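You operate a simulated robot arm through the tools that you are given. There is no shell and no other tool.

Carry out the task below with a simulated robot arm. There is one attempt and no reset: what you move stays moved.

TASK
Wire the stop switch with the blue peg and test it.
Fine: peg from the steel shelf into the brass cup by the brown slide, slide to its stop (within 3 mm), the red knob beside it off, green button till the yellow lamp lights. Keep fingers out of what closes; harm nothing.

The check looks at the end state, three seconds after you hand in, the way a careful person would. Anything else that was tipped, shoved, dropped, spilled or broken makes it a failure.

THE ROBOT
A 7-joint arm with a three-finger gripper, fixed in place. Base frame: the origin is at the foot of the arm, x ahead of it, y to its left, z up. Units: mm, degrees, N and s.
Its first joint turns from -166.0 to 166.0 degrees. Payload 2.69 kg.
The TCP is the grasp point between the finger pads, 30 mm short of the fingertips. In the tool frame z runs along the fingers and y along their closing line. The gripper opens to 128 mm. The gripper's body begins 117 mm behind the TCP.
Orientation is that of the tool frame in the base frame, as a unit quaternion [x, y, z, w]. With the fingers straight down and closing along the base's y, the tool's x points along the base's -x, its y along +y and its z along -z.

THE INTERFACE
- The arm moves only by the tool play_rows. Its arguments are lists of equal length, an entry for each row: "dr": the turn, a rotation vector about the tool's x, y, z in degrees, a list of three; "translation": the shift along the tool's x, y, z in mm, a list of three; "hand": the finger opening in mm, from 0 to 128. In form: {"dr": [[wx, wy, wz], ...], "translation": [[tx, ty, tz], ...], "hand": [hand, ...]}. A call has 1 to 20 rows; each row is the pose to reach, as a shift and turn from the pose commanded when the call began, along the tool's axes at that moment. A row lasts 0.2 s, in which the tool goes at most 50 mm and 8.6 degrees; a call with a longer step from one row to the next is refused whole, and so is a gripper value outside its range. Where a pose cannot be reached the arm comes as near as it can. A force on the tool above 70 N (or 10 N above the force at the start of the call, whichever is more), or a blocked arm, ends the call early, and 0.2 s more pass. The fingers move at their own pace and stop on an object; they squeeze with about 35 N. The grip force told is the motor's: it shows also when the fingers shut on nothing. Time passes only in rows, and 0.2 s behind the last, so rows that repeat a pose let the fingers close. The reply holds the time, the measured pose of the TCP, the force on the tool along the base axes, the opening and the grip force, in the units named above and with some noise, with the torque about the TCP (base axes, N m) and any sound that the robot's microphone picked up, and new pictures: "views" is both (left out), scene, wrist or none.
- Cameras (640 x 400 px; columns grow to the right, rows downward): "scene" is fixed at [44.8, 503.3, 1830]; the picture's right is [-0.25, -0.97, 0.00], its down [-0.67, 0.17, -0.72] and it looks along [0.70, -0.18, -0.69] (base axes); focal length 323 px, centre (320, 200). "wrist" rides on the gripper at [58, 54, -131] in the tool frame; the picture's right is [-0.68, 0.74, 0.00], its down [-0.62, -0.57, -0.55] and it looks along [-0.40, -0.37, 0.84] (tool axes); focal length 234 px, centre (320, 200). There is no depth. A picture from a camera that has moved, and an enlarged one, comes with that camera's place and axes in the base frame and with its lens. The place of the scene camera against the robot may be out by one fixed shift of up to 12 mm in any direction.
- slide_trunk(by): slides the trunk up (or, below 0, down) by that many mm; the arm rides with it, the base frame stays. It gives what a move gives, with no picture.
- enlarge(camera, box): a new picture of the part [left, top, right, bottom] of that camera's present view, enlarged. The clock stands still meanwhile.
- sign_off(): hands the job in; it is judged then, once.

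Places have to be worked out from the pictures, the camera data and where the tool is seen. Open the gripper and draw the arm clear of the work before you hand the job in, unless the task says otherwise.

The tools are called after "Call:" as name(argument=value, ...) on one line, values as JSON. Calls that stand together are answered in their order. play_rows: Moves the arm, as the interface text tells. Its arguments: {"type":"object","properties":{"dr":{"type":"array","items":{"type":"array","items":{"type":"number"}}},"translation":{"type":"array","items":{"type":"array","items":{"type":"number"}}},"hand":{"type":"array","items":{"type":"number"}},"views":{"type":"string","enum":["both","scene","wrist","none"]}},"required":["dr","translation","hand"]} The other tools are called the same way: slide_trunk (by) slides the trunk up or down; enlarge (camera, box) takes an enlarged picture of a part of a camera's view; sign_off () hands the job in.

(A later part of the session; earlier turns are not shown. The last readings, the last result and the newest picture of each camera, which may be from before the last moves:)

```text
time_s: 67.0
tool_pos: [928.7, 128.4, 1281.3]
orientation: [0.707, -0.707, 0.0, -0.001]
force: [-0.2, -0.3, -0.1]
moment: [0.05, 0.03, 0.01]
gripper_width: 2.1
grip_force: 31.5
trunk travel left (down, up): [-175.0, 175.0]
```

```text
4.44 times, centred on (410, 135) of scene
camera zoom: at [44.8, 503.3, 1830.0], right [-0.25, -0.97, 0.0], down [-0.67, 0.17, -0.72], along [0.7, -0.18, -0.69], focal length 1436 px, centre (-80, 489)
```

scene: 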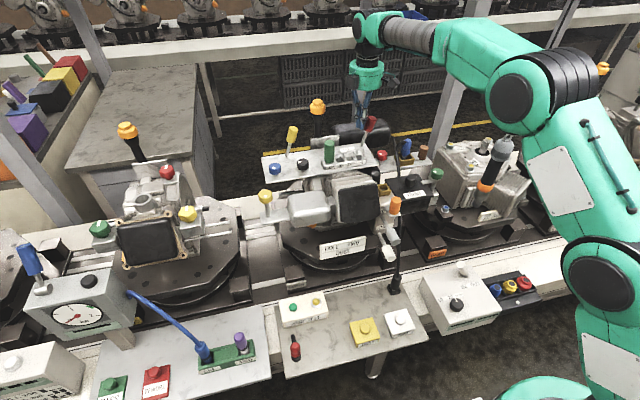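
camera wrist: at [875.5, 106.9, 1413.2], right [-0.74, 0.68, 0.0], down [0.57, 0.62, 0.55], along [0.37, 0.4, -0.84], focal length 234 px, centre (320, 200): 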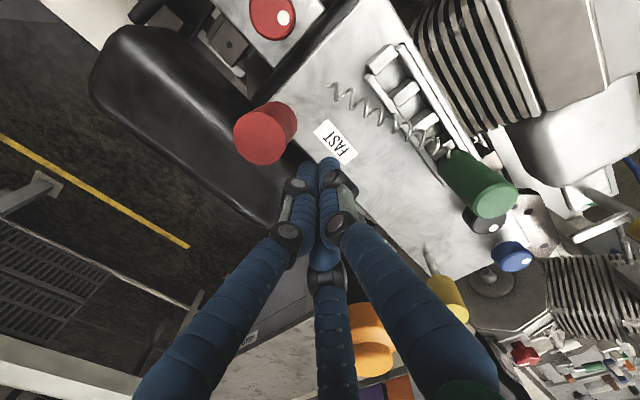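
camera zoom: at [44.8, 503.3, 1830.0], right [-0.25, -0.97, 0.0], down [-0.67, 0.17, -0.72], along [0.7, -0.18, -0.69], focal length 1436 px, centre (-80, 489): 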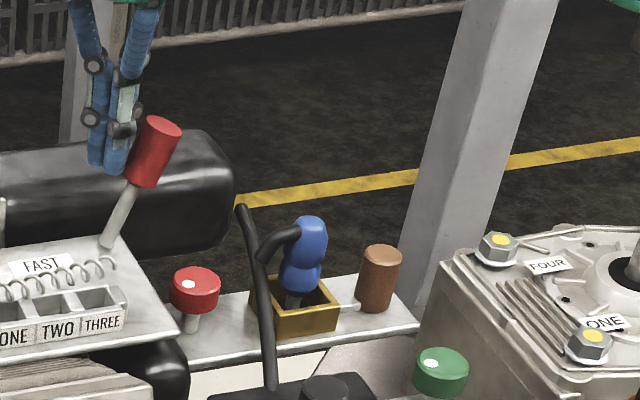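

Still ~4 mm short at the top. I nudge 2 mm more and compare with other earlier crops.

Call:
play_rows(dr=[[0, 0, 0], [0, 0, 0], [0, 0, 0]], translation=[[1, 0, 0], [2, 0, 0], [2, 0, 0]], hand=[0, 0, 0], views="none")

Call:
enlarge(camera="scene", box=[380, 120, 440, 180])

Call:
enlarge(camera="scene", box=[366, 130, 446, 180])

Call:
enlarge(camera="scene", box=[370, 110, 450, 180])

Call:
enlarge(camera="scene", box=[250, 90, 450, 215])

```text
time_s: 67.8
tool_pos: [928.6, 128.6, 1282.6]
orientation: [0.708, -0.707, 0.0, 0.0]
force: [-0.6, 1.8, 0.5]
moment: [0.04, -0.02, -0.02]
gripper_width: 2.2
grip_force: 31.3
trunk travel left (down, up): [-175.0, 175.0]
```

```text
6.67 times, centred on (410, 150) of scene
camera zoom: at [44.8, 503.3, 1830.0], right [-0.25, -0.97, 0.0], down [-0.67, 0.17, -0.72], along [0.7, -0.18, -0.69], focal length 2154 px, centre (-280, 533)
```

zoom: 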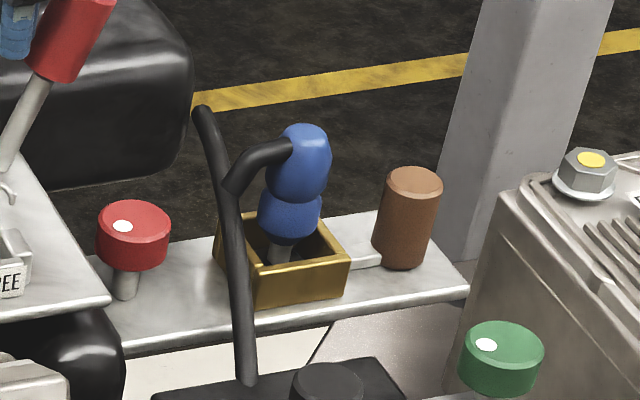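

```text
8.00 times, centred on (406, 155) of scene
camera zoom: at [44.8, 503.3, 1830.0], right [-0.25, -0.97, 0.0], down [-0.67, 0.17, -0.72], along [0.7, -0.18, -0.69], focal length 2585 px, centre (-368, 560)
```

zoom: 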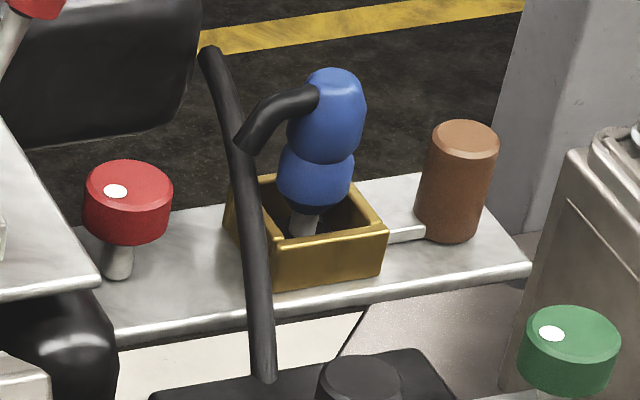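

```text
5.71 times, centred on (410, 145) of scene
camera zoom: at [44.8, 503.3, 1830.0], right [-0.25, -0.97, 0.0], down [-0.67, 0.17, -0.72], along [0.7, -0.18, -0.69], focal length 1846 px, centre (-194, 514)
```

zoom: 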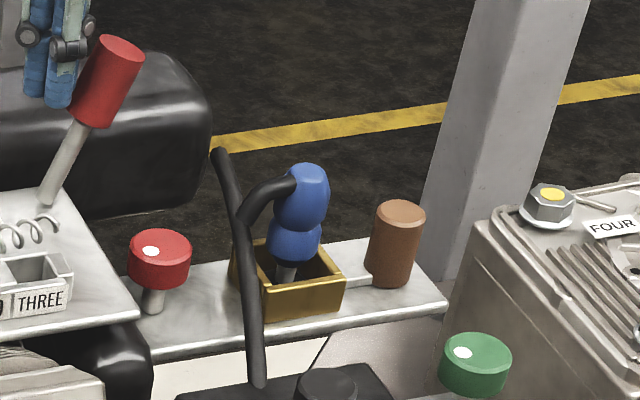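

```text
3.20 times, centred on (350, 152) of scene
camera zoom: at [44.8, 503.3, 1830.0], right [-0.25, -0.97, 0.0], down [-0.67, 0.17, -0.72], along [0.7, -0.18, -0.69], focal length 1034 px, centre (224, 352)
```

zoom: 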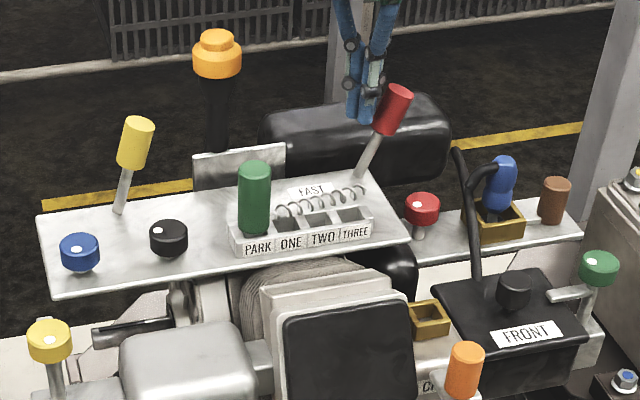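

Within ~2–3 mm at the top now. One more 1.6 mm nudge, then compare.

Call:
play_rows(dr=[[0, 0, 0], [0, 0, 0], [0, 0, 0]], translation=[[0.8, 0, 0], [1.6, 0, 0], [1.6, 0, 0]], hand=[0, 0, 0], views="none")

Call:
enlarge(camera="scene", box=[380, 120, 440, 180])

Call:
enlarge(camera="scene", box=[366, 130, 446, 180])

Call:
enlarge(camera="scene", box=[370, 110, 450, 180])

Call:
enlarge(camera="scene", box=[340, 80, 440, 180])

```text
time_s: 68.6
tool_pos: [928.4, 125.3, 1282.3]
orientation: [0.708, -0.707, 0.0, 0.001]
force: [-0.3, 0.2, 0.7]
moment: [0.0, -0.03, -0.01]
gripper_width: 1.9
grip_force: 31.4
trunk travel left (down, up): [-175.0, 175.0]
```

```text
6.67 times, centred on (410, 150) of scene
camera zoom: at [44.8, 503.3, 1830.0], right [-0.25, -0.97, 0.0], down [-0.67, 0.17, -0.72], along [0.7, -0.18, -0.69], focal length 2154 px, centre (-280, 533)
```

zoom: 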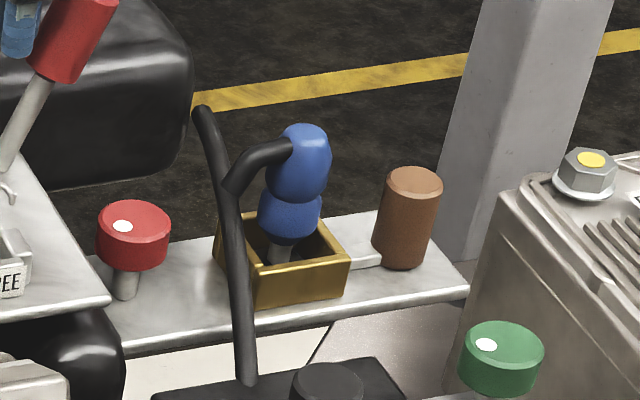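

```text
8.00 times, centred on (406, 155) of scene
camera zoom: at [44.8, 503.3, 1830.0], right [-0.25, -0.97, 0.0], down [-0.67, 0.17, -0.72], along [0.7, -0.18, -0.69], focal length 2585 px, centre (-368, 560)
```

zoom: 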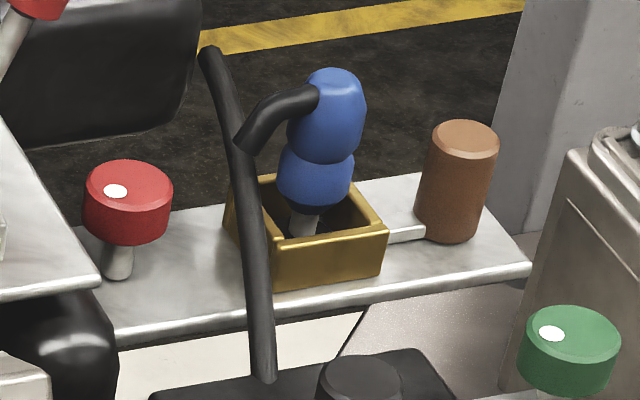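

```text
5.71 times, centred on (410, 145) of scene
camera zoom: at [44.8, 503.3, 1830.0], right [-0.25, -0.97, 0.0], down [-0.67, 0.17, -0.72], along [0.7, -0.18, -0.69], focal length 1846 px, centre (-194, 514)
```

zoom: 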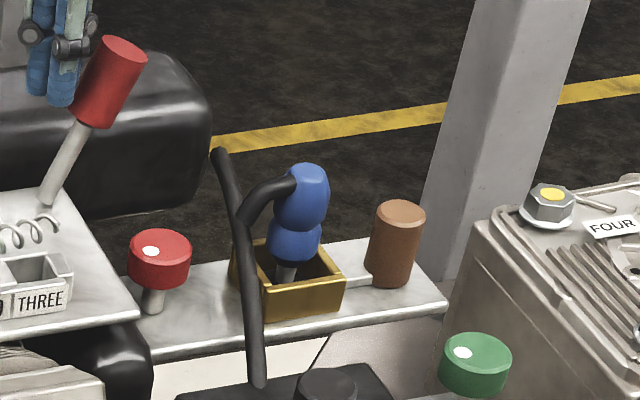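

```text
4.00 times, centred on (390, 130) of scene
camera zoom: at [44.8, 503.3, 1830.0], right [-0.25, -0.97, 0.0], down [-0.67, 0.17, -0.72], along [0.7, -0.18, -0.69], focal length 1292 px, centre (40, 480)
```

zoom: 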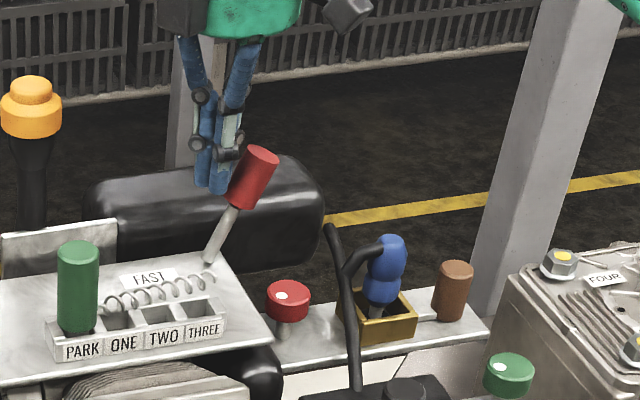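

Nearly matched (≈1.5–2 mm at the top). A last 1.2 mm nudge, then I withdraw in +y and re-check that the lever holds.

Call:
play_rows(dr=[[0, 0, 0], [0, 0, 0], [0, 0, 0]], translation=[[0.6, 0, 0], [1.2, 0, 0], [1.2, 0, 0]], hand=[0, 0, 0], views="none")

Call:
play_rows(dr=[[0, 0, 0], [0, 0, 0], [0, 0, 0], [0, 0, 0]], translation=[[-3, 0, 0], [-10, 0, 0], [-25, 0, 0], [-40, 0, 0]], hand=[0, 0, 0, 0], views="scene")

Call:
enlarge(camera="scene", box=[370, 110, 450, 180])

Call:
enlarge(camera="scene", box=[366, 130, 446, 180])

Call:
enlarge(camera="scene", box=[250, 90, 450, 215])

Call:
enlarge(camera="scene", box=[370, 90, 450, 180])

```text
time_s: 69.4
tool_pos: [929.4, 123.6, 1281.8]
orientation: [-0.707, 0.708, 0.0, 0.0]
force: [0.4, 0.9, -1.2]
moment: [0.04, -0.02, 0.0]
gripper_width: 1.9
grip_force: 31.4
trunk travel left (down, up): [-175.0, 175.0]
```

```text
time_s: 70.4
tool_pos: [928.5, 164.2, 1281.9]
orientation: [0.707, -0.707, 0.0, 0.0]
force: [0.8, -0.1, -0.3]
moment: [-0.02, -0.02, 0.01]
gripper_width: 2.1
grip_force: 31.1
trunk travel left (down, up): [-175.0, 175.0]
```

scene: 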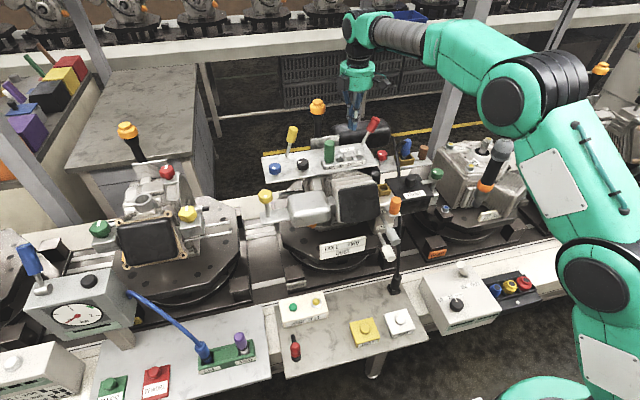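

```text
5.71 times, centred on (410, 145) of scene
camera zoom: at [44.8, 503.3, 1830.0], right [-0.25, -0.97, 0.0], down [-0.67, 0.17, -0.72], along [0.7, -0.18, -0.69], focal length 1846 px, centre (-194, 514)
```

zoom: 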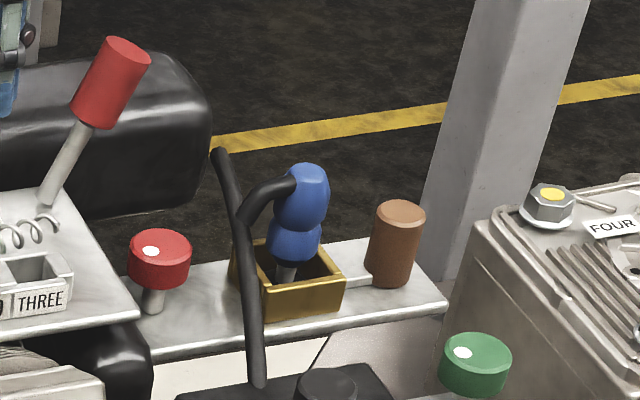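

```text
8.00 times, centred on (406, 155) of scene
camera zoom: at [44.8, 503.3, 1830.0], right [-0.25, -0.97, 0.0], down [-0.67, 0.17, -0.72], along [0.7, -0.18, -0.69], focal length 2585 px, centre (-368, 560)
```

zoom: 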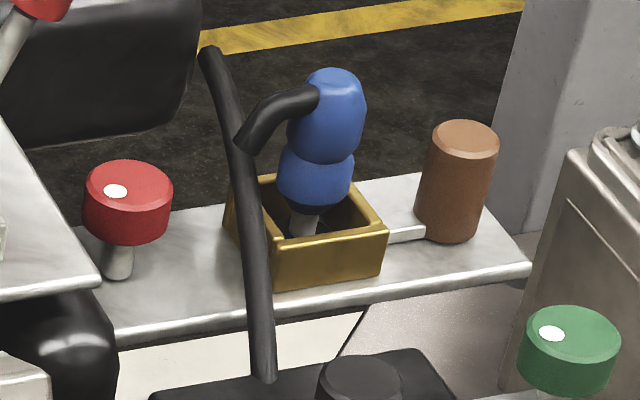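

```text
3.20 times, centred on (350, 152) of scene
camera zoom: at [44.8, 503.3, 1830.0], right [-0.25, -0.97, 0.0], down [-0.67, 0.17, -0.72], along [0.7, -0.18, -0.69], focal length 1034 px, centre (224, 352)
```

zoom: 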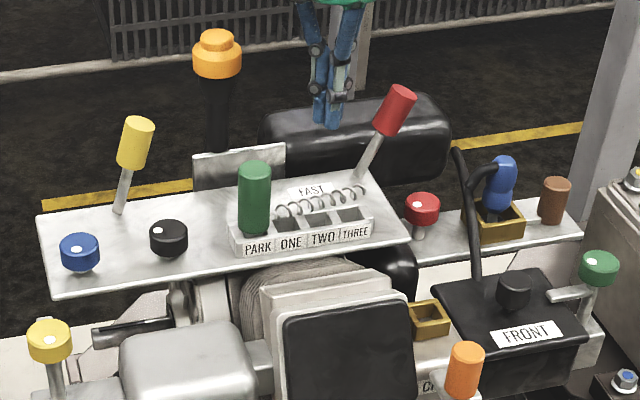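

```text
4.44 times, centred on (410, 135) of scene
camera zoom: at [44.8, 503.3, 1830.0], right [-0.25, -0.97, 0.0], down [-0.67, 0.17, -0.72], along [0.7, -0.18, -0.69], focal length 1436 px, centre (-80, 489)
```

zoom: 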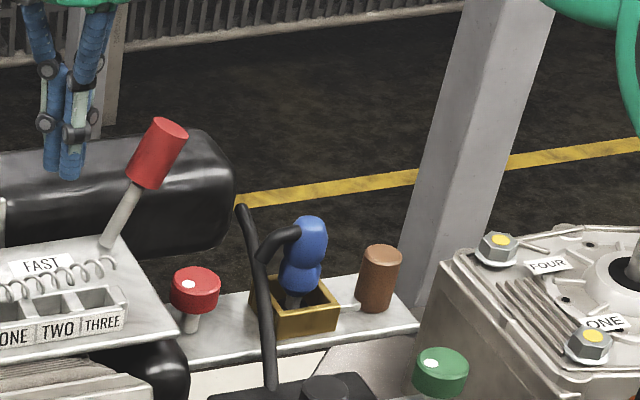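

The lever matches its original pose again in all crops and holds. Now I rise well above the lever, go over the red knob with fingers still closed, and yaw so the closing line is perpendicular to the lever direction.

Call:
play_rows(dr=[[0, 0, 0], [0, 0, 0], [0, 0, 7], [0, 0, 15], [0, 0, 23], [0, 0, 31], [0, 0, 39], [0, 0, 47], [0, 0, 55], [0, 0, 61], [0, 0, 61], [0, 0, 61]], translation=[[0, 0, -40], [0, 0, -80], [15, 6, -85], [35, 14, -85], [55, 21, -85], [75, 29, -85], [92, 36, -85], [100.2, 39.4, -85], [100.2, 39.4, -85], [100.2, 39.4, -85], [100.2, 39.4, -85], [100.2, 39.4, -85]], hand=[0, 0, 0, 0, 0, 0, 0, 0, 20, 46, 46, 46], views="both")

Call:
enlarge(camera="wrist", box=[230, 60, 410, 220])

Call:
enlarge(camera="scene", box=[370, 110, 450, 180])

```text
time_s: 73.0
tool_pos: [886.8, 65.1, 1367.3]
orientation: [-0.249, 0.968, 0.001, -0.001]
force: [0.2, 0.9, 0.0]
moment: [0.0, -0.02, -0.01]
gripper_width: 46.1
grip_force: 0.0
trunk travel left (down, up): [-175.0, 175.0]
camera wrist: at [811.0, 84.0, 1498.3], right [0.24, 0.97, 0.0], down [0.81, -0.2, 0.55], along [0.53, -0.13, -0.84], focal length 234 px, centre (320, 200)
```

scene: 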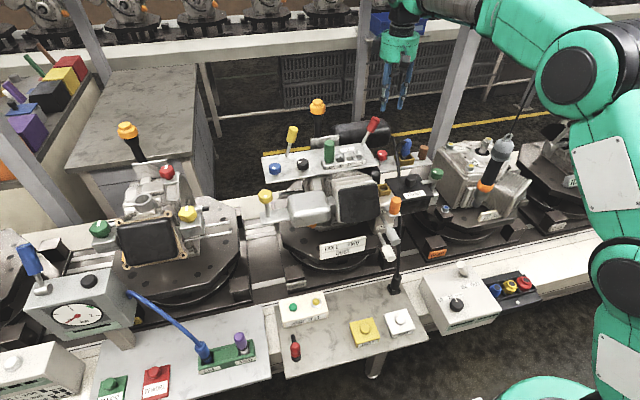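
wrist: 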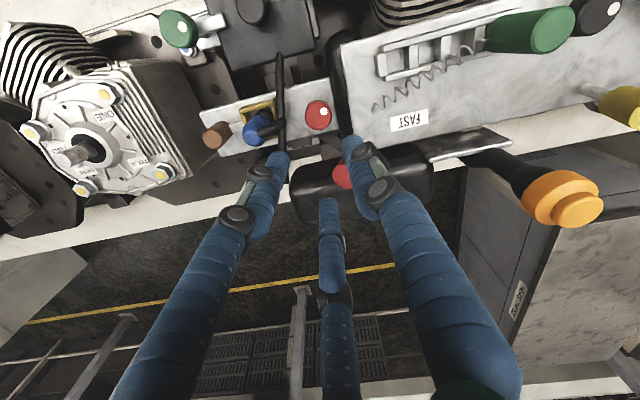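

```text
2.50 times, centred on (320, 140) of wrist
camera zoom: at [811.0, 84.0, 1498.3], right [0.24, 0.97, 0.0], down [0.81, -0.2, 0.55], along [0.53, -0.13, -0.84], focal length 585 px, centre (320, 350)
```

zoom: 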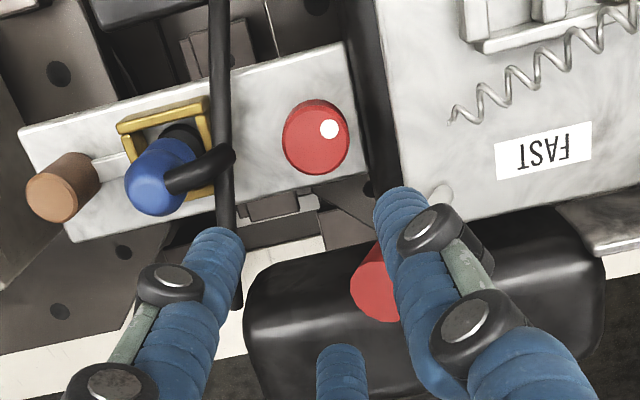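

```text
5.71 times, centred on (410, 145) of scene
camera zoom: at [44.8, 503.3, 1830.0], right [-0.25, -0.97, 0.0], down [-0.67, 0.17, -0.72], along [0.7, -0.18, -0.69], focal length 1846 px, centre (-194, 514)
```

zoom: 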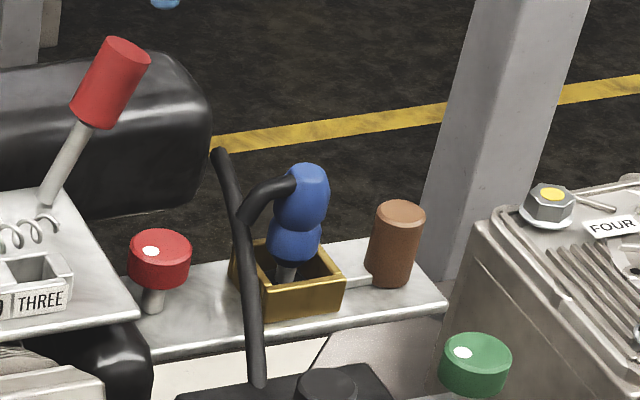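

Knob is centred between the open fingers and the lever lies beside, perpendicular to the closing line. I descend part way and check.

Call:
play_rows(dr=[[0, 0, 0], [0, 0, 0], [0, 0, 0], [0, 0, 0], [0, 0, 0], [0, 0, 0], [0, 0, 0]], translation=[[0.4, -0.7, 30], [0.4, -0.7, 60], [0.4, -0.7, 90], [0.4, -0.7, 115], [0.4, -0.7, 140], [0.4, -0.7, 155], [0.4, -0.7, 155]], hand=[46, 46, 46, 46, 46, 46, 46], views="both")

Call:
enlarge(camera="wrist", box=[250, 90, 390, 200])

Call:
enlarge(camera="scene", box=[350, 110, 430, 180])

```text
time_s: 74.6
tool_pos: [889.5, 61.5, 1212.6]
orientation: [-0.25, 0.968, 0.0, 0.0]
force: [-0.1, -0.6, -0.4]
moment: [0.0, 0.02, 0.01]
gripper_width: 45.9
grip_force: 0.1
trunk travel left (down, up): [-175.0, 175.0]
camera wrist: at [812.0, 81.1, 1342.9], right [0.24, 0.97, 0.0], down [0.81, -0.2, 0.55], along [0.53, -0.13, -0.84], focal length 234 px, centre (320, 200)
```

scene: 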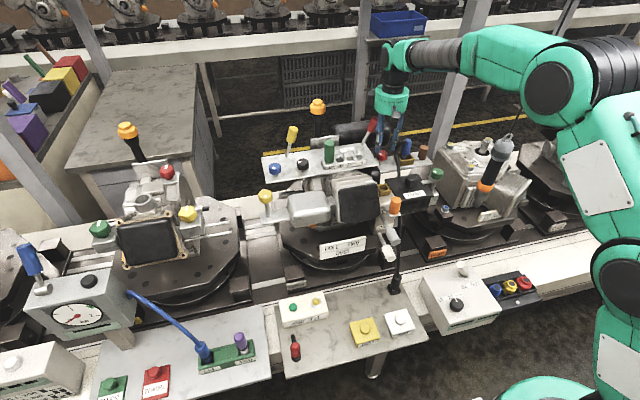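
wrist: 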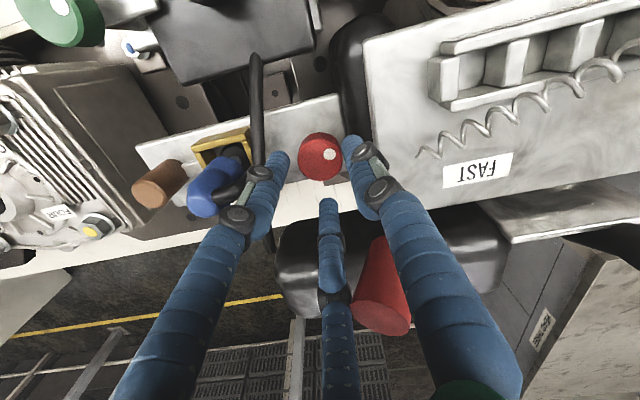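

```text
3.64 times, centred on (320, 145) of wrist
camera zoom: at [812.0, 81.1, 1342.9], right [0.24, 0.97, 0.0], down [0.81, -0.2, 0.55], along [0.53, -0.13, -0.84], focal length 852 px, centre (320, 400)
```

zoom: 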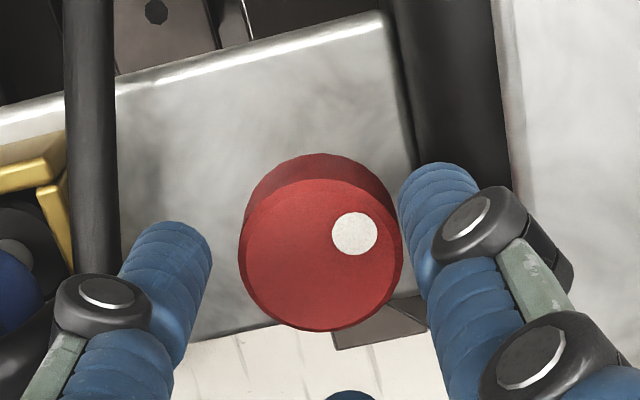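

```text
5.71 times, centred on (390, 145) of scene
camera zoom: at [44.8, 503.3, 1830.0], right [-0.25, -0.97, 0.0], down [-0.67, 0.17, -0.72], along [0.7, -0.18, -0.69], focal length 1846 px, centre (-80, 514)
```

zoom: 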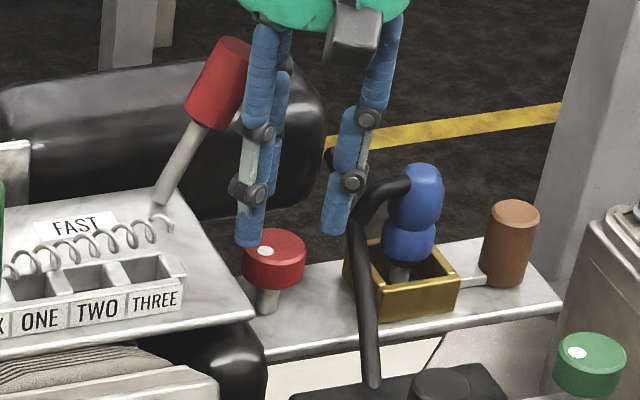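

Alignment is good and the lever is untouched. I descend the remaining ~38 mm around the cap.

Call:
play_rows(dr=[[0, 0, 0], [0, 0, 0], [0, 0, 0], [0, 0, 0], [0, 0, 0]], translation=[[0, 0, 10], [0, 0, 20], [0, 0, 30], [0, 0, 39], [0, 0, 39]], hand=[46, 46, 46, 46, 46], views="none")

Call:
enlarge(camera="scene", box=[350, 110, 430, 180])

Call:
enlarge(camera="wrist", box=[250, 90, 390, 200])

```text
time_s: 75.9
tool_pos: [890.9, 60.9, 1184.6]
orientation: [-0.25, 0.968, 0.0, 0.008]
force: [-7.6, -4.2, 19.9]
moment: [0.52, 0.63, 0.43]
gripper_width: 46.4
grip_force: 0.2
trunk travel left (down, up): [-175.0, 175.0]
stopped in row 5: the force on the tool passed its limit at 72 N (the readings are from after the stop); the commanded pose is now the measured one
```

```text
5.71 times, centred on (390, 145) of scene
camera zoom: at [44.8, 503.3, 1830.0], right [-0.25, -0.97, 0.0], down [-0.67, 0.17, -0.72], along [0.7, -0.18, -0.69], focal length 1846 px, centre (-80, 514)
```

zoom: 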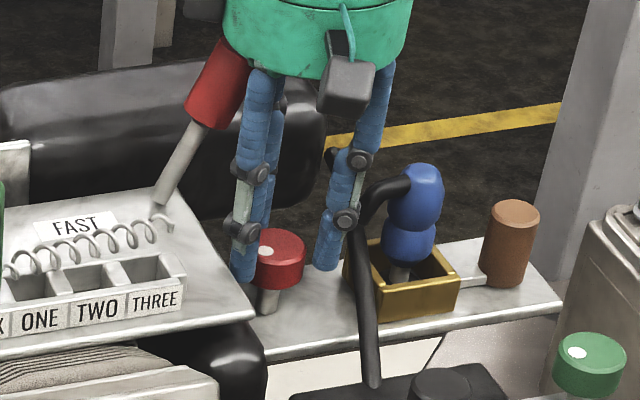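

```text
3.64 times, centred on (320, 145) of wrist
camera zoom: at [811.1, 80.5, 1314.4], right [0.24, 0.97, 0.01], down [0.8, -0.2, 0.56], along [0.55, -0.13, -0.83], focal length 852 px, centre (320, 400)
```

zoom: 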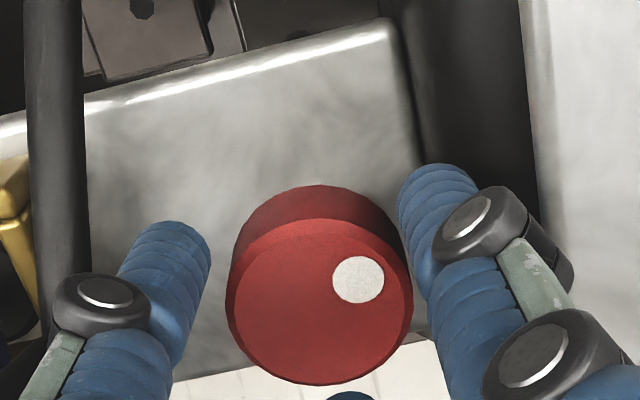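

The descent was blocked: the +y-side fingertip met something at z≈1154 (likely the black part between plate and tray). I back straight up, levelling the small tilt, and check nothing moved.

Call:
play_rows(dr=[[-0.2, 0.9, 0], [-0.2, 0.9, 0], [-0.2, 0.9, 0], [-0.2, 0.9, 0]], translation=[[0, 0, -8], [0, 0, -20], [0, 0, -35], [0, 0, -35]], hand=[46, 46, 46, 46], views="both")

Call:
enlarge(camera="scene", box=[350, 110, 430, 180])

Call:
enlarge(camera="scene", box=[360, 140, 400, 180])

Call:
enlarge(camera="wrist", box=[280, 80, 420, 190])

```text
time_s: 76.9
tool_pos: [890.2, 62.2, 1216.4]
orientation: [-0.25, 0.968, -0.001, -0.002]
force: [0.1, 0.1, 0.4]
moment: [-0.02, 0.0, 0.02]
gripper_width: 46.0
grip_force: 0.1
trunk travel left (down, up): [-175.0, 175.0]
camera wrist: at [814.1, 82.0, 1347.1], right [0.23, 0.97, 0.0], down [0.82, -0.2, 0.54], along [0.53, -0.13, -0.84], focal length 234 px, centre (320, 200)
```

scene: 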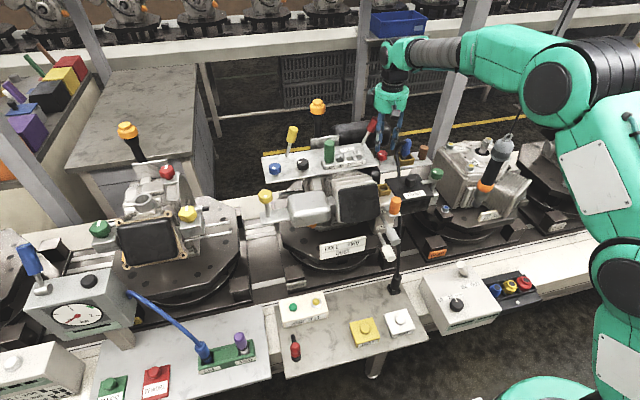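
wrist: 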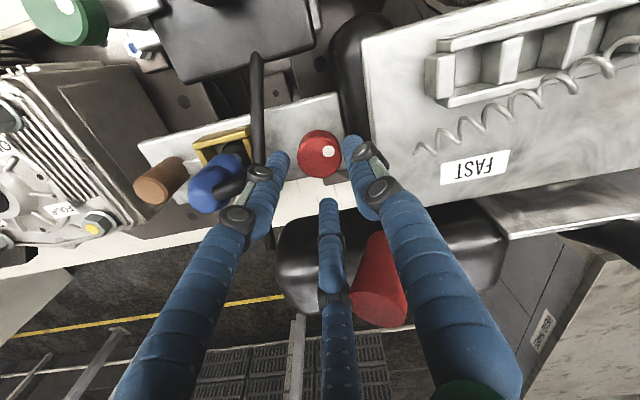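

```text
5.71 times, centred on (390, 145) of scene
camera zoom: at [44.8, 503.3, 1830.0], right [-0.25, -0.97, 0.0], down [-0.67, 0.17, -0.72], along [0.7, -0.18, -0.69], focal length 1846 px, centre (-80, 514)
```

zoom: 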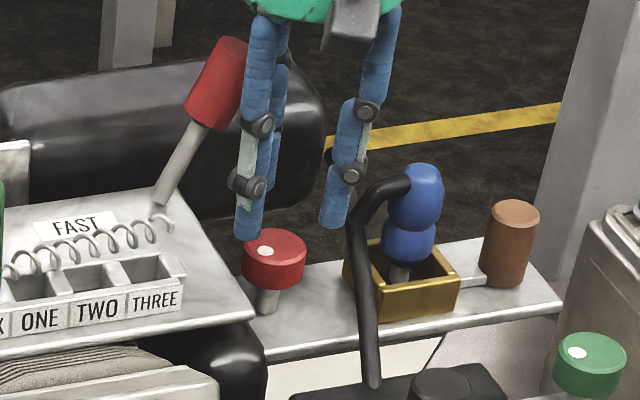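

```text
10.00 times, centred on (380, 160) of scene
camera zoom: at [44.8, 503.3, 1830.0], right [-0.25, -0.97, 0.0], down [-0.67, 0.17, -0.72], along [0.7, -0.18, -0.69], focal length 3231 px, centre (-280, 600)
```

zoom: 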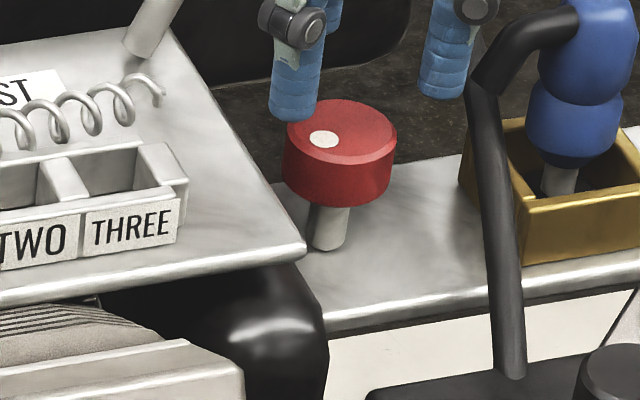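

```text
3.64 times, centred on (350, 135) of wrist
camera zoom: at [814.1, 82.0, 1347.1], right [0.23, 0.97, 0.0], down [0.82, -0.2, 0.54], along [0.53, -0.13, -0.84], focal length 852 px, centre (211, 436)
```

zoom: 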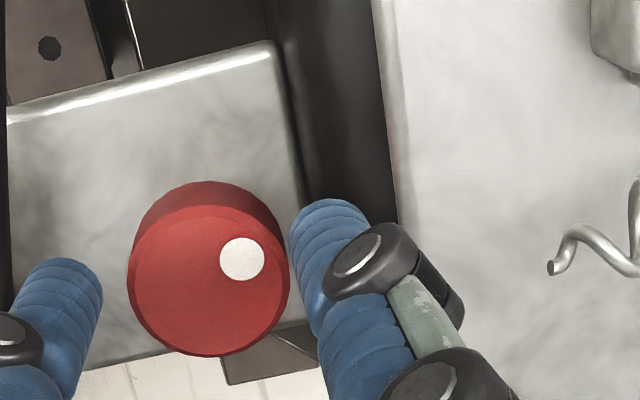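

Nothing appears displaced. Before a twisting grip, I re-test pressing with closed fingers at a spot just off the white dot, a bit more firmly, watching for any travel.

Call:
play_rows(dr=[[0, 0, 0], [0, 0, 0], [0, 0, 0], [0, 0, 0], [0, 0, 0], [0, 0, 0]], translation=[[0, 0, 0], [1.1, -1.9, 0], [1.1, -1.9, 10], [1.1, -1.9, 20], [1.1, -1.9, 26], [1.1, -1.9, 26]], hand=[0, 0, 0, 0, 0, 0], views="none")

Call:
play_rows(dr=[[0, 0, 0], [0, 0, 0], [0, 0, 0]], translation=[[0, 0, 1.5], [0, 0, 3], [0, 0, 3]], hand=[0, 0, 0], views="none")

Call:
play_rows(dr=[[0, 0, 0], [0, 0, 0]], translation=[[0, 0, 1.5], [0, 0, 1.5]], hand=[0, 0], views="none")

```text
time_s: 78.3
tool_pos: [891.1, 60.9, 1191.9]
orientation: [-0.251, 0.968, 0.0, -0.001]
force: [2.8, 2.3, 11.3]
moment: [0.12, -0.15, 0.01]
gripper_width: 6.0
grip_force: 31.6
trunk travel left (down, up): [-175.0, 175.0]
```

```text
time_s: 79.1
tool_pos: [890.3, 61.2, 1192.0]
orientation: [-0.25, 0.968, -0.001, 0.002]
force: [4.9, 3.1, 43.0]
moment: [0.17, -0.1, 0.01]
gripper_width: 5.7
grip_force: 31.7
trunk travel left (down, up): [-175.0, 175.0]
```

```text
time_s: 79.7
tool_pos: [891.7, 60.4, 1191.9]
orientation: [-0.25, 0.968, -0.002, 0.002]
force: [18.5, 0.3, 57.2]
moment: [0.02, -0.22, -0.02]
gripper_width: 5.8
grip_force: 31.1
trunk travel left (down, up): [-175.0, 175.0]
```

The knob is rigid vertically even at 57 N, so it must turn. I ease off to a light press (~15 N) and use the fingertips' friction to try a small 12° turn (clockwise seen from above), then lift and see whether the dot moved.

Call:
play_rows(dr=[[0, 0, 0], [0, 0, 0]], translation=[[0, 0, -4.1], [0, 0, -4.1]], hand=[0, 0], views="none")

Call:
play_rows(dr=[[0, 0, 4], [0, 0, 8], [0, 0, 12], [0, 0, 12]], translation=[[0.3, 0, 0], [0.5, 0, 0], [0.8, 0, 0], [0.8, 0, 0]], hand=[0, 0, 0, 0], views="none")

Call:
play_rows(dr=[[0, 0, 0], [0, 0, 0], [0, 0, 0], [0, 0, 0]], translation=[[0, 0, -8], [0, 0, -22], [0, 0, -40], [0, 0, -40]], hand=[0, 0, 0, 0], views="both")

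Call:
enlarge(camera="scene", box=[360, 140, 400, 180])

Call:
enlarge(camera="wrist", box=[250, 80, 390, 190])

```text
time_s: 80.3
tool_pos: [891.2, 60.3, 1191.2]
orientation: [-0.25, 0.968, 0.0, 0.0]
force: [18.1, -2.5, 46.0]
moment: [0.03, -0.47, -0.02]
gripper_width: 6.3
grip_force: 31.2
trunk travel left (down, up): [-175.0, 175.0]
```

```text
time_s: 81.3
tool_pos: [888.4, 61.0, 1190.9]
orientation: [-0.149, 0.989, -0.002, -0.002]
force: [-1.9, 9.6, 47.1]
moment: [0.3, -0.04, 0.61]
gripper_width: 5.9
grip_force: 31.4
trunk travel left (down, up): [-175.0, 175.0]
```

```text
time_s: 82.3
tool_pos: [891.3, 58.3, 1228.2]
orientation: [-0.148, 0.989, -0.001, -0.004]
force: [0.3, 0.3, 0.4]
moment: [0.01, -0.04, 0.05]
gripper_width: 1.9
grip_force: 31.7
trunk travel left (down, up): [-175.0, 175.0]
camera wrist: at [819.1, 94.2, 1359.5], right [0.43, 0.9, -0.01], down [0.76, -0.36, 0.55], along [0.49, -0.24, -0.84], focal length 234 px, centre (320, 200)
```

scene: 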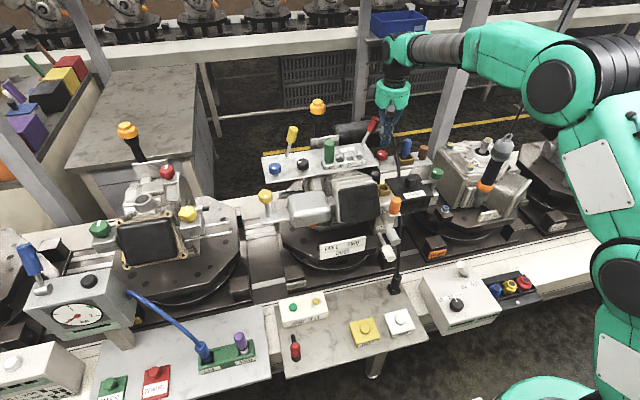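
wrist: 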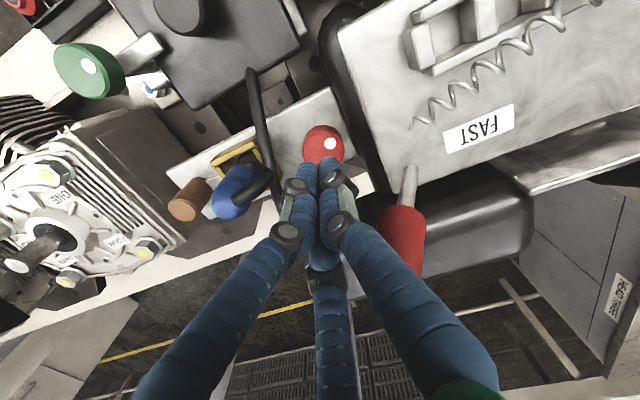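

```text
10.00 times, centred on (380, 160) of scene
camera zoom: at [44.8, 503.3, 1830.0], right [-0.25, -0.97, 0.0], down [-0.67, 0.17, -0.72], along [0.7, -0.18, -0.69], focal length 3231 px, centre (-280, 600)
```

zoom: 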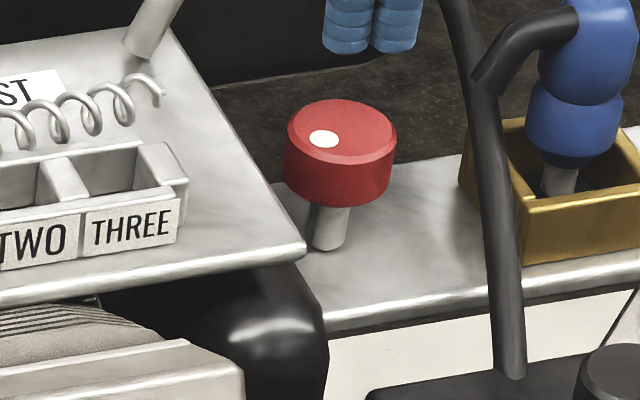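

```text
3.64 times, centred on (320, 135) of wrist
camera zoom: at [819.1, 94.2, 1359.5], right [0.43, 0.9, -0.01], down [0.76, -0.36, 0.55], along [0.49, -0.24, -0.84], focal length 852 px, centre (320, 436)
```

zoom: 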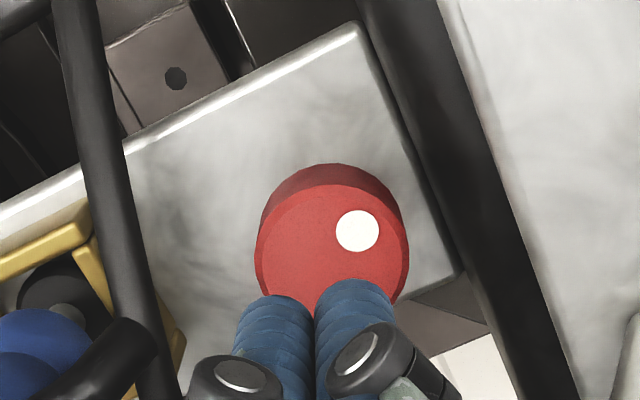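

Clockwise it resists (0.6 N·m) and the dot did not move. I centre on the knob and try the other direction (counter-clockwise) the same way.

Call:
play_rows(dr=[[0, 0, 0], [0, 0, 0], [0, 0, 0], [0, 0, 0], [0, 0, 0], [0, 0, 0]], translation=[[0.5, 5.5, 0], [0.5, 5.5, 12], [0.5, 5.5, 24], [0.5, 5.5, 33], [0.5, 5.5, 38], [0.5, 5.5, 38]], hand=[0, 0, 0, 0, 0, 0], views="none")

```text
time_s: 83.7
tool_pos: [888.7, 65.3, 1192.0]
orientation: [-0.148, 0.989, -0.001, -0.003]
force: [0.4, 0.1, 2.4]
moment: [-0.02, -0.05, 0.02]
gripper_width: 2.4
grip_force: 31.4
trunk travel left (down, up): [-175.0, 175.0]
```

Light contact at centre. I add ~2 mm of press and twist counter-clockwise 16°.

Call:
play_rows(dr=[[0, 0, 0], [0, 0, 0]], translation=[[0, 0, 2], [0, 0, 2]], hand=[0, 0], views="none")

Call:
play_rows(dr=[[0, 0, -4], [0, 0, -8], [0, 0, -12], [0, 0, -16], [0, 0, -16]], translation=[[0, 0, 0], [0, 0, 0], [0, 0, 0], [0, 0, 0], [0, 0, 0]], hand=[0, 0, 0, 0, 0], views="none")

Call:
enlarge(camera="scene", box=[360, 140, 400, 180])

```text
time_s: 84.3
tool_pos: [887.9, 65.7, 1192.6]
orientation: [-0.148, 0.989, -0.001, 0.0]
force: [3.3, 0.6, 12.8]
moment: [0.08, -0.21, 0.03]
gripper_width: 5.6
grip_force: 30.9
trunk travel left (down, up): [-175.0, 175.0]
```

```text
time_s: 85.5
tool_pos: [887.2, 65.0, 1192.8]
orientation: [-0.285, 0.959, -0.001, 0.0]
force: [12.6, -3.1, 33.9]
moment: [-0.12, -0.53, 0.04]
gripper_width: 6.1
grip_force: 30.9
trunk travel left (down, up): [-175.0, 175.0]
```

```text
10.00 times, centred on (380, 160) of scene
camera zoom: at [44.8, 503.3, 1830.0], right [-0.25, -0.97, 0.0], down [-0.67, 0.17, -0.72], along [0.7, -0.18, -0.69], focal length 3231 px, centre (-280, 600)
```

zoom: 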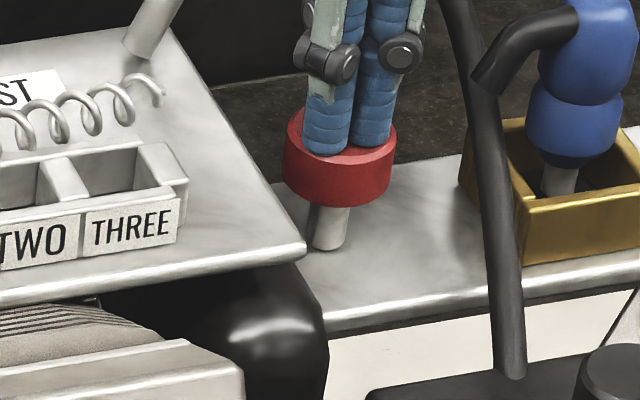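

Little resisting torque this way. I lift and look at the dot.

Call:
play_rows(dr=[[0, 0, 0], [0, 0, 0], [0, 0, 0], [0, 0, 0]], translation=[[0, 0, -8], [0, 0, -22], [0, 0, -40], [0, 0, -40]], hand=[0, 0, 0, 0], views="both")

Call:
enlarge(camera="scene", box=[360, 140, 400, 180])

Call:
enlarge(camera="wrist", box=[250, 80, 390, 190])

```text
time_s: 86.5
tool_pos: [888.5, 65.6, 1230.2]
orientation: [-0.284, 0.959, 0.0, -0.003]
force: [0.7, -0.8, -1.1]
moment: [-0.05, 0.0, 0.01]
gripper_width: 2.1
grip_force: 31.1
trunk travel left (down, up): [-175.0, 175.0]
camera wrist: at [811.5, 79.0, 1360.7], right [0.17, 0.99, 0.0], down [0.83, -0.14, 0.54], along [0.54, -0.09, -0.84], focal length 234 px, centre (320, 200)
```

scene: 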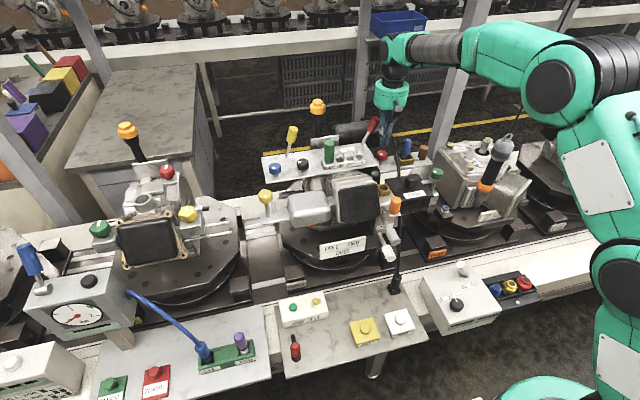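
wrist: 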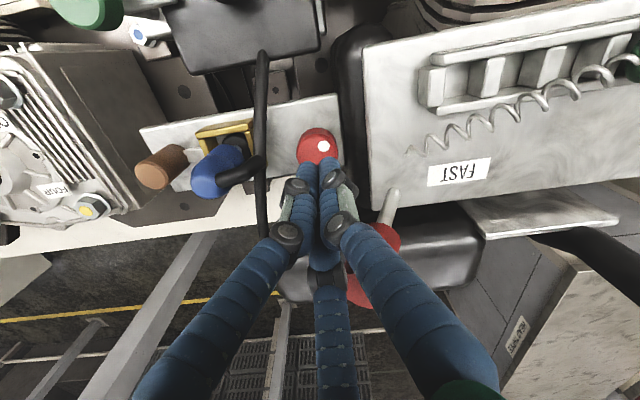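

```text
10.00 times, centred on (380, 160) of scene
camera zoom: at [44.8, 503.3, 1830.0], right [-0.25, -0.97, 0.0], down [-0.67, 0.17, -0.72], along [0.7, -0.18, -0.69], focal length 3231 px, centre (-280, 600)
```

zoom: 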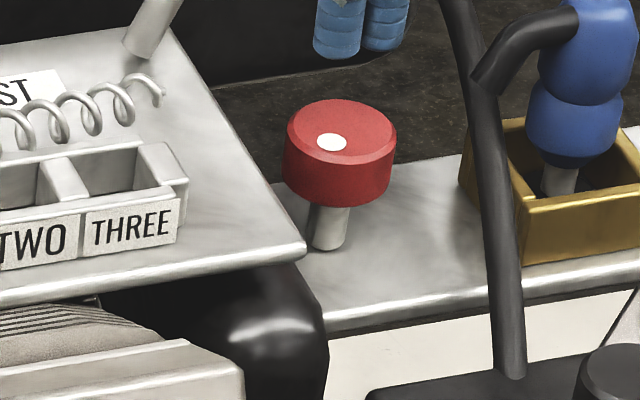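

```text
3.64 times, centred on (320, 135) of wrist
camera zoom: at [811.5, 79.0, 1360.7], right [0.17, 0.99, 0.0], down [0.83, -0.14, 0.54], along [0.54, -0.09, -0.84], focal length 852 px, centre (320, 436)
```

zoom: 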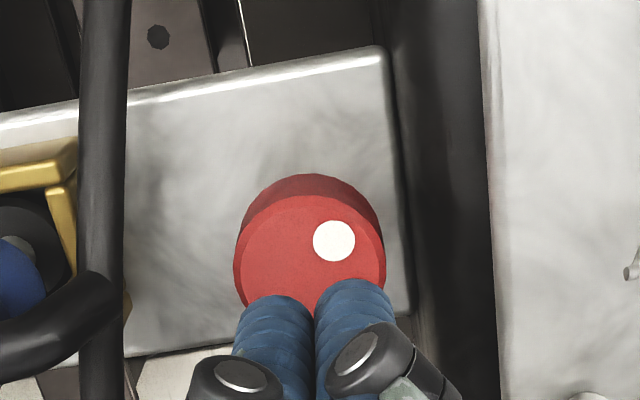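

The dot rotated counter-clockwise by ~20°: it is a rotary knob, at its clockwise stop before, so "off" lies counter-clockwise. I re-centre, press lightly and turn it further by friction, watching the torque for its end stop.

Call:
play_rows(dr=[[0, 0, 0], [0, 0, 0], [0, 0, 0], [0, 0, 0], [0, 0, 0]], translation=[[1.8, -1, 12], [1.8, -1, 25], [1.8, -1, 34], [1.8, -1, 39.5], [1.8, -1, 39.5]], hand=[0, 0, 0, 0, 0], views="none")

Call:
play_rows(dr=[[0, 0, -5], [0, 0, -10], [0, 0, -15], [0, 0, -20], [0, 0, -20]], translation=[[0, 0, 0], [0, 0, 0], [0, 0, 0], [0, 0, 0], [0, 0, 0]], hand=[0, 0, 0, 0, 0], views="none")

Call:
play_rows(dr=[[0, 0, -5], [0, 0, -10], [0, 0, -15], [0, 0, -20], [0, 0, -20]], translation=[[0, 0, 0], [0, 0, 0], [0, 0, 0], [0, 0, 0], [0, 0, 0]], hand=[0, 0, 0, 0, 0], views="none")

```text
time_s: 87.7
tool_pos: [890.2, 63.1, 1191.3]
orientation: [-0.284, 0.959, -0.001, -0.001]
force: [-0.3, -1.6, 13.2]
moment: [0.06, -0.09, 0.0]
gripper_width: 5.8
grip_force: 31.8
trunk travel left (down, up): [-175.0, 175.0]
```

```text
time_s: 88.9
tool_pos: [887.4, 62.2, 1191.9]
orientation: [-0.446, 0.895, 0.0, -0.002]
force: [7.4, -6.4, 25.7]
moment: [-0.01, -0.45, -0.1]
gripper_width: 6.1
grip_force: 31.2
trunk travel left (down, up): [-175.0, 175.0]
```

```text
time_s: 90.1
tool_pos: [887.3, 62.6, 1191.4]
orientation: [-0.595, 0.804, 0.001, -0.002]
force: [9.9, -9.4, 34.7]
moment: [-0.24, -0.44, -0.02]
gripper_width: 5.8
grip_force: 31.0
trunk travel left (down, up): [-175.0, 175.0]
```

Torque remains low. I lift and check the dot's angle.

Call:
play_rows(dr=[[0, 0, 0], [0, 0, 0], [0, 0, 0], [0, 0, 0]], translation=[[0, 0, -8], [0, 0, -22], [0, 0, -40], [0, 0, -40]], hand=[0, 0, 0, 0], views="wrist")

Call:
enlarge(camera="scene", box=[360, 140, 400, 180])

Call:
enlarge(camera="wrist", box=[250, 80, 390, 190])

```text
time_s: 91.1
tool_pos: [887.3, 64.1, 1229.2]
orientation: [-0.595, 0.804, 0.0, -0.003]
force: [0.1, 0.2, 0.7]
moment: [0.0, 0.01, -0.02]
gripper_width: 2.5
grip_force: 31.3
trunk travel left (down, up): [-175.0, 175.0]
camera wrist: at [819.2, 23.9, 1360.1], right [-0.51, 0.86, 0.0], down [0.72, 0.42, 0.54], along [0.47, 0.28, -0.84], focal length 234 px, centre (320, 200)
```

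wrist: 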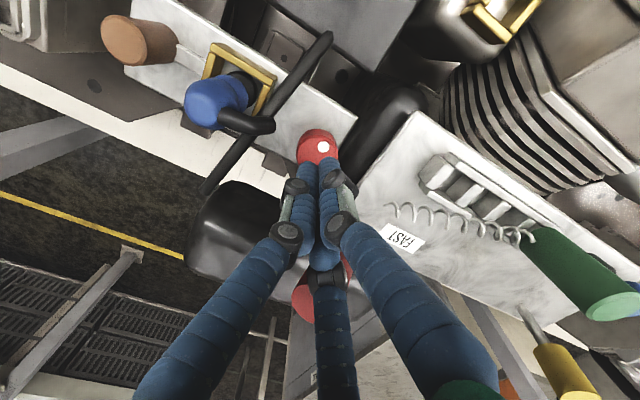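

```text
10.00 times, centred on (380, 160) of scene
camera zoom: at [44.8, 503.3, 1830.0], right [-0.25, -0.97, 0.0], down [-0.67, 0.17, -0.72], along [0.7, -0.18, -0.69], focal length 3231 px, centre (-280, 600)
```

zoom: 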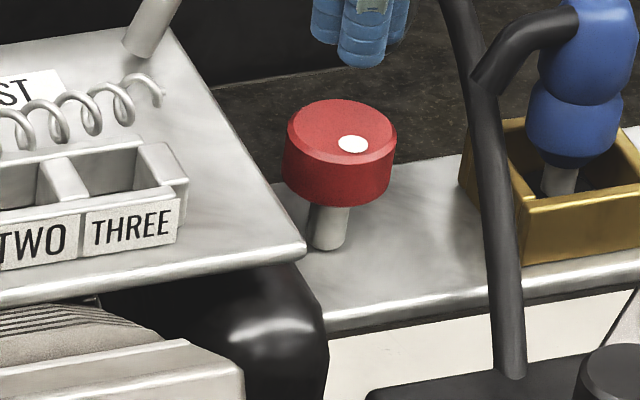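

```text
3.64 times, centred on (320, 135) of wrist
camera zoom: at [819.2, 23.9, 1360.1], right [-0.51, 0.86, 0.0], down [0.72, 0.42, 0.54], along [0.47, 0.28, -0.84], focal length 852 px, centre (320, 436)
```

zoom: 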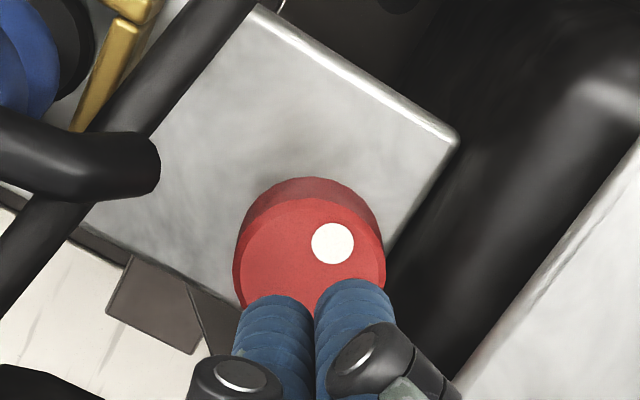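

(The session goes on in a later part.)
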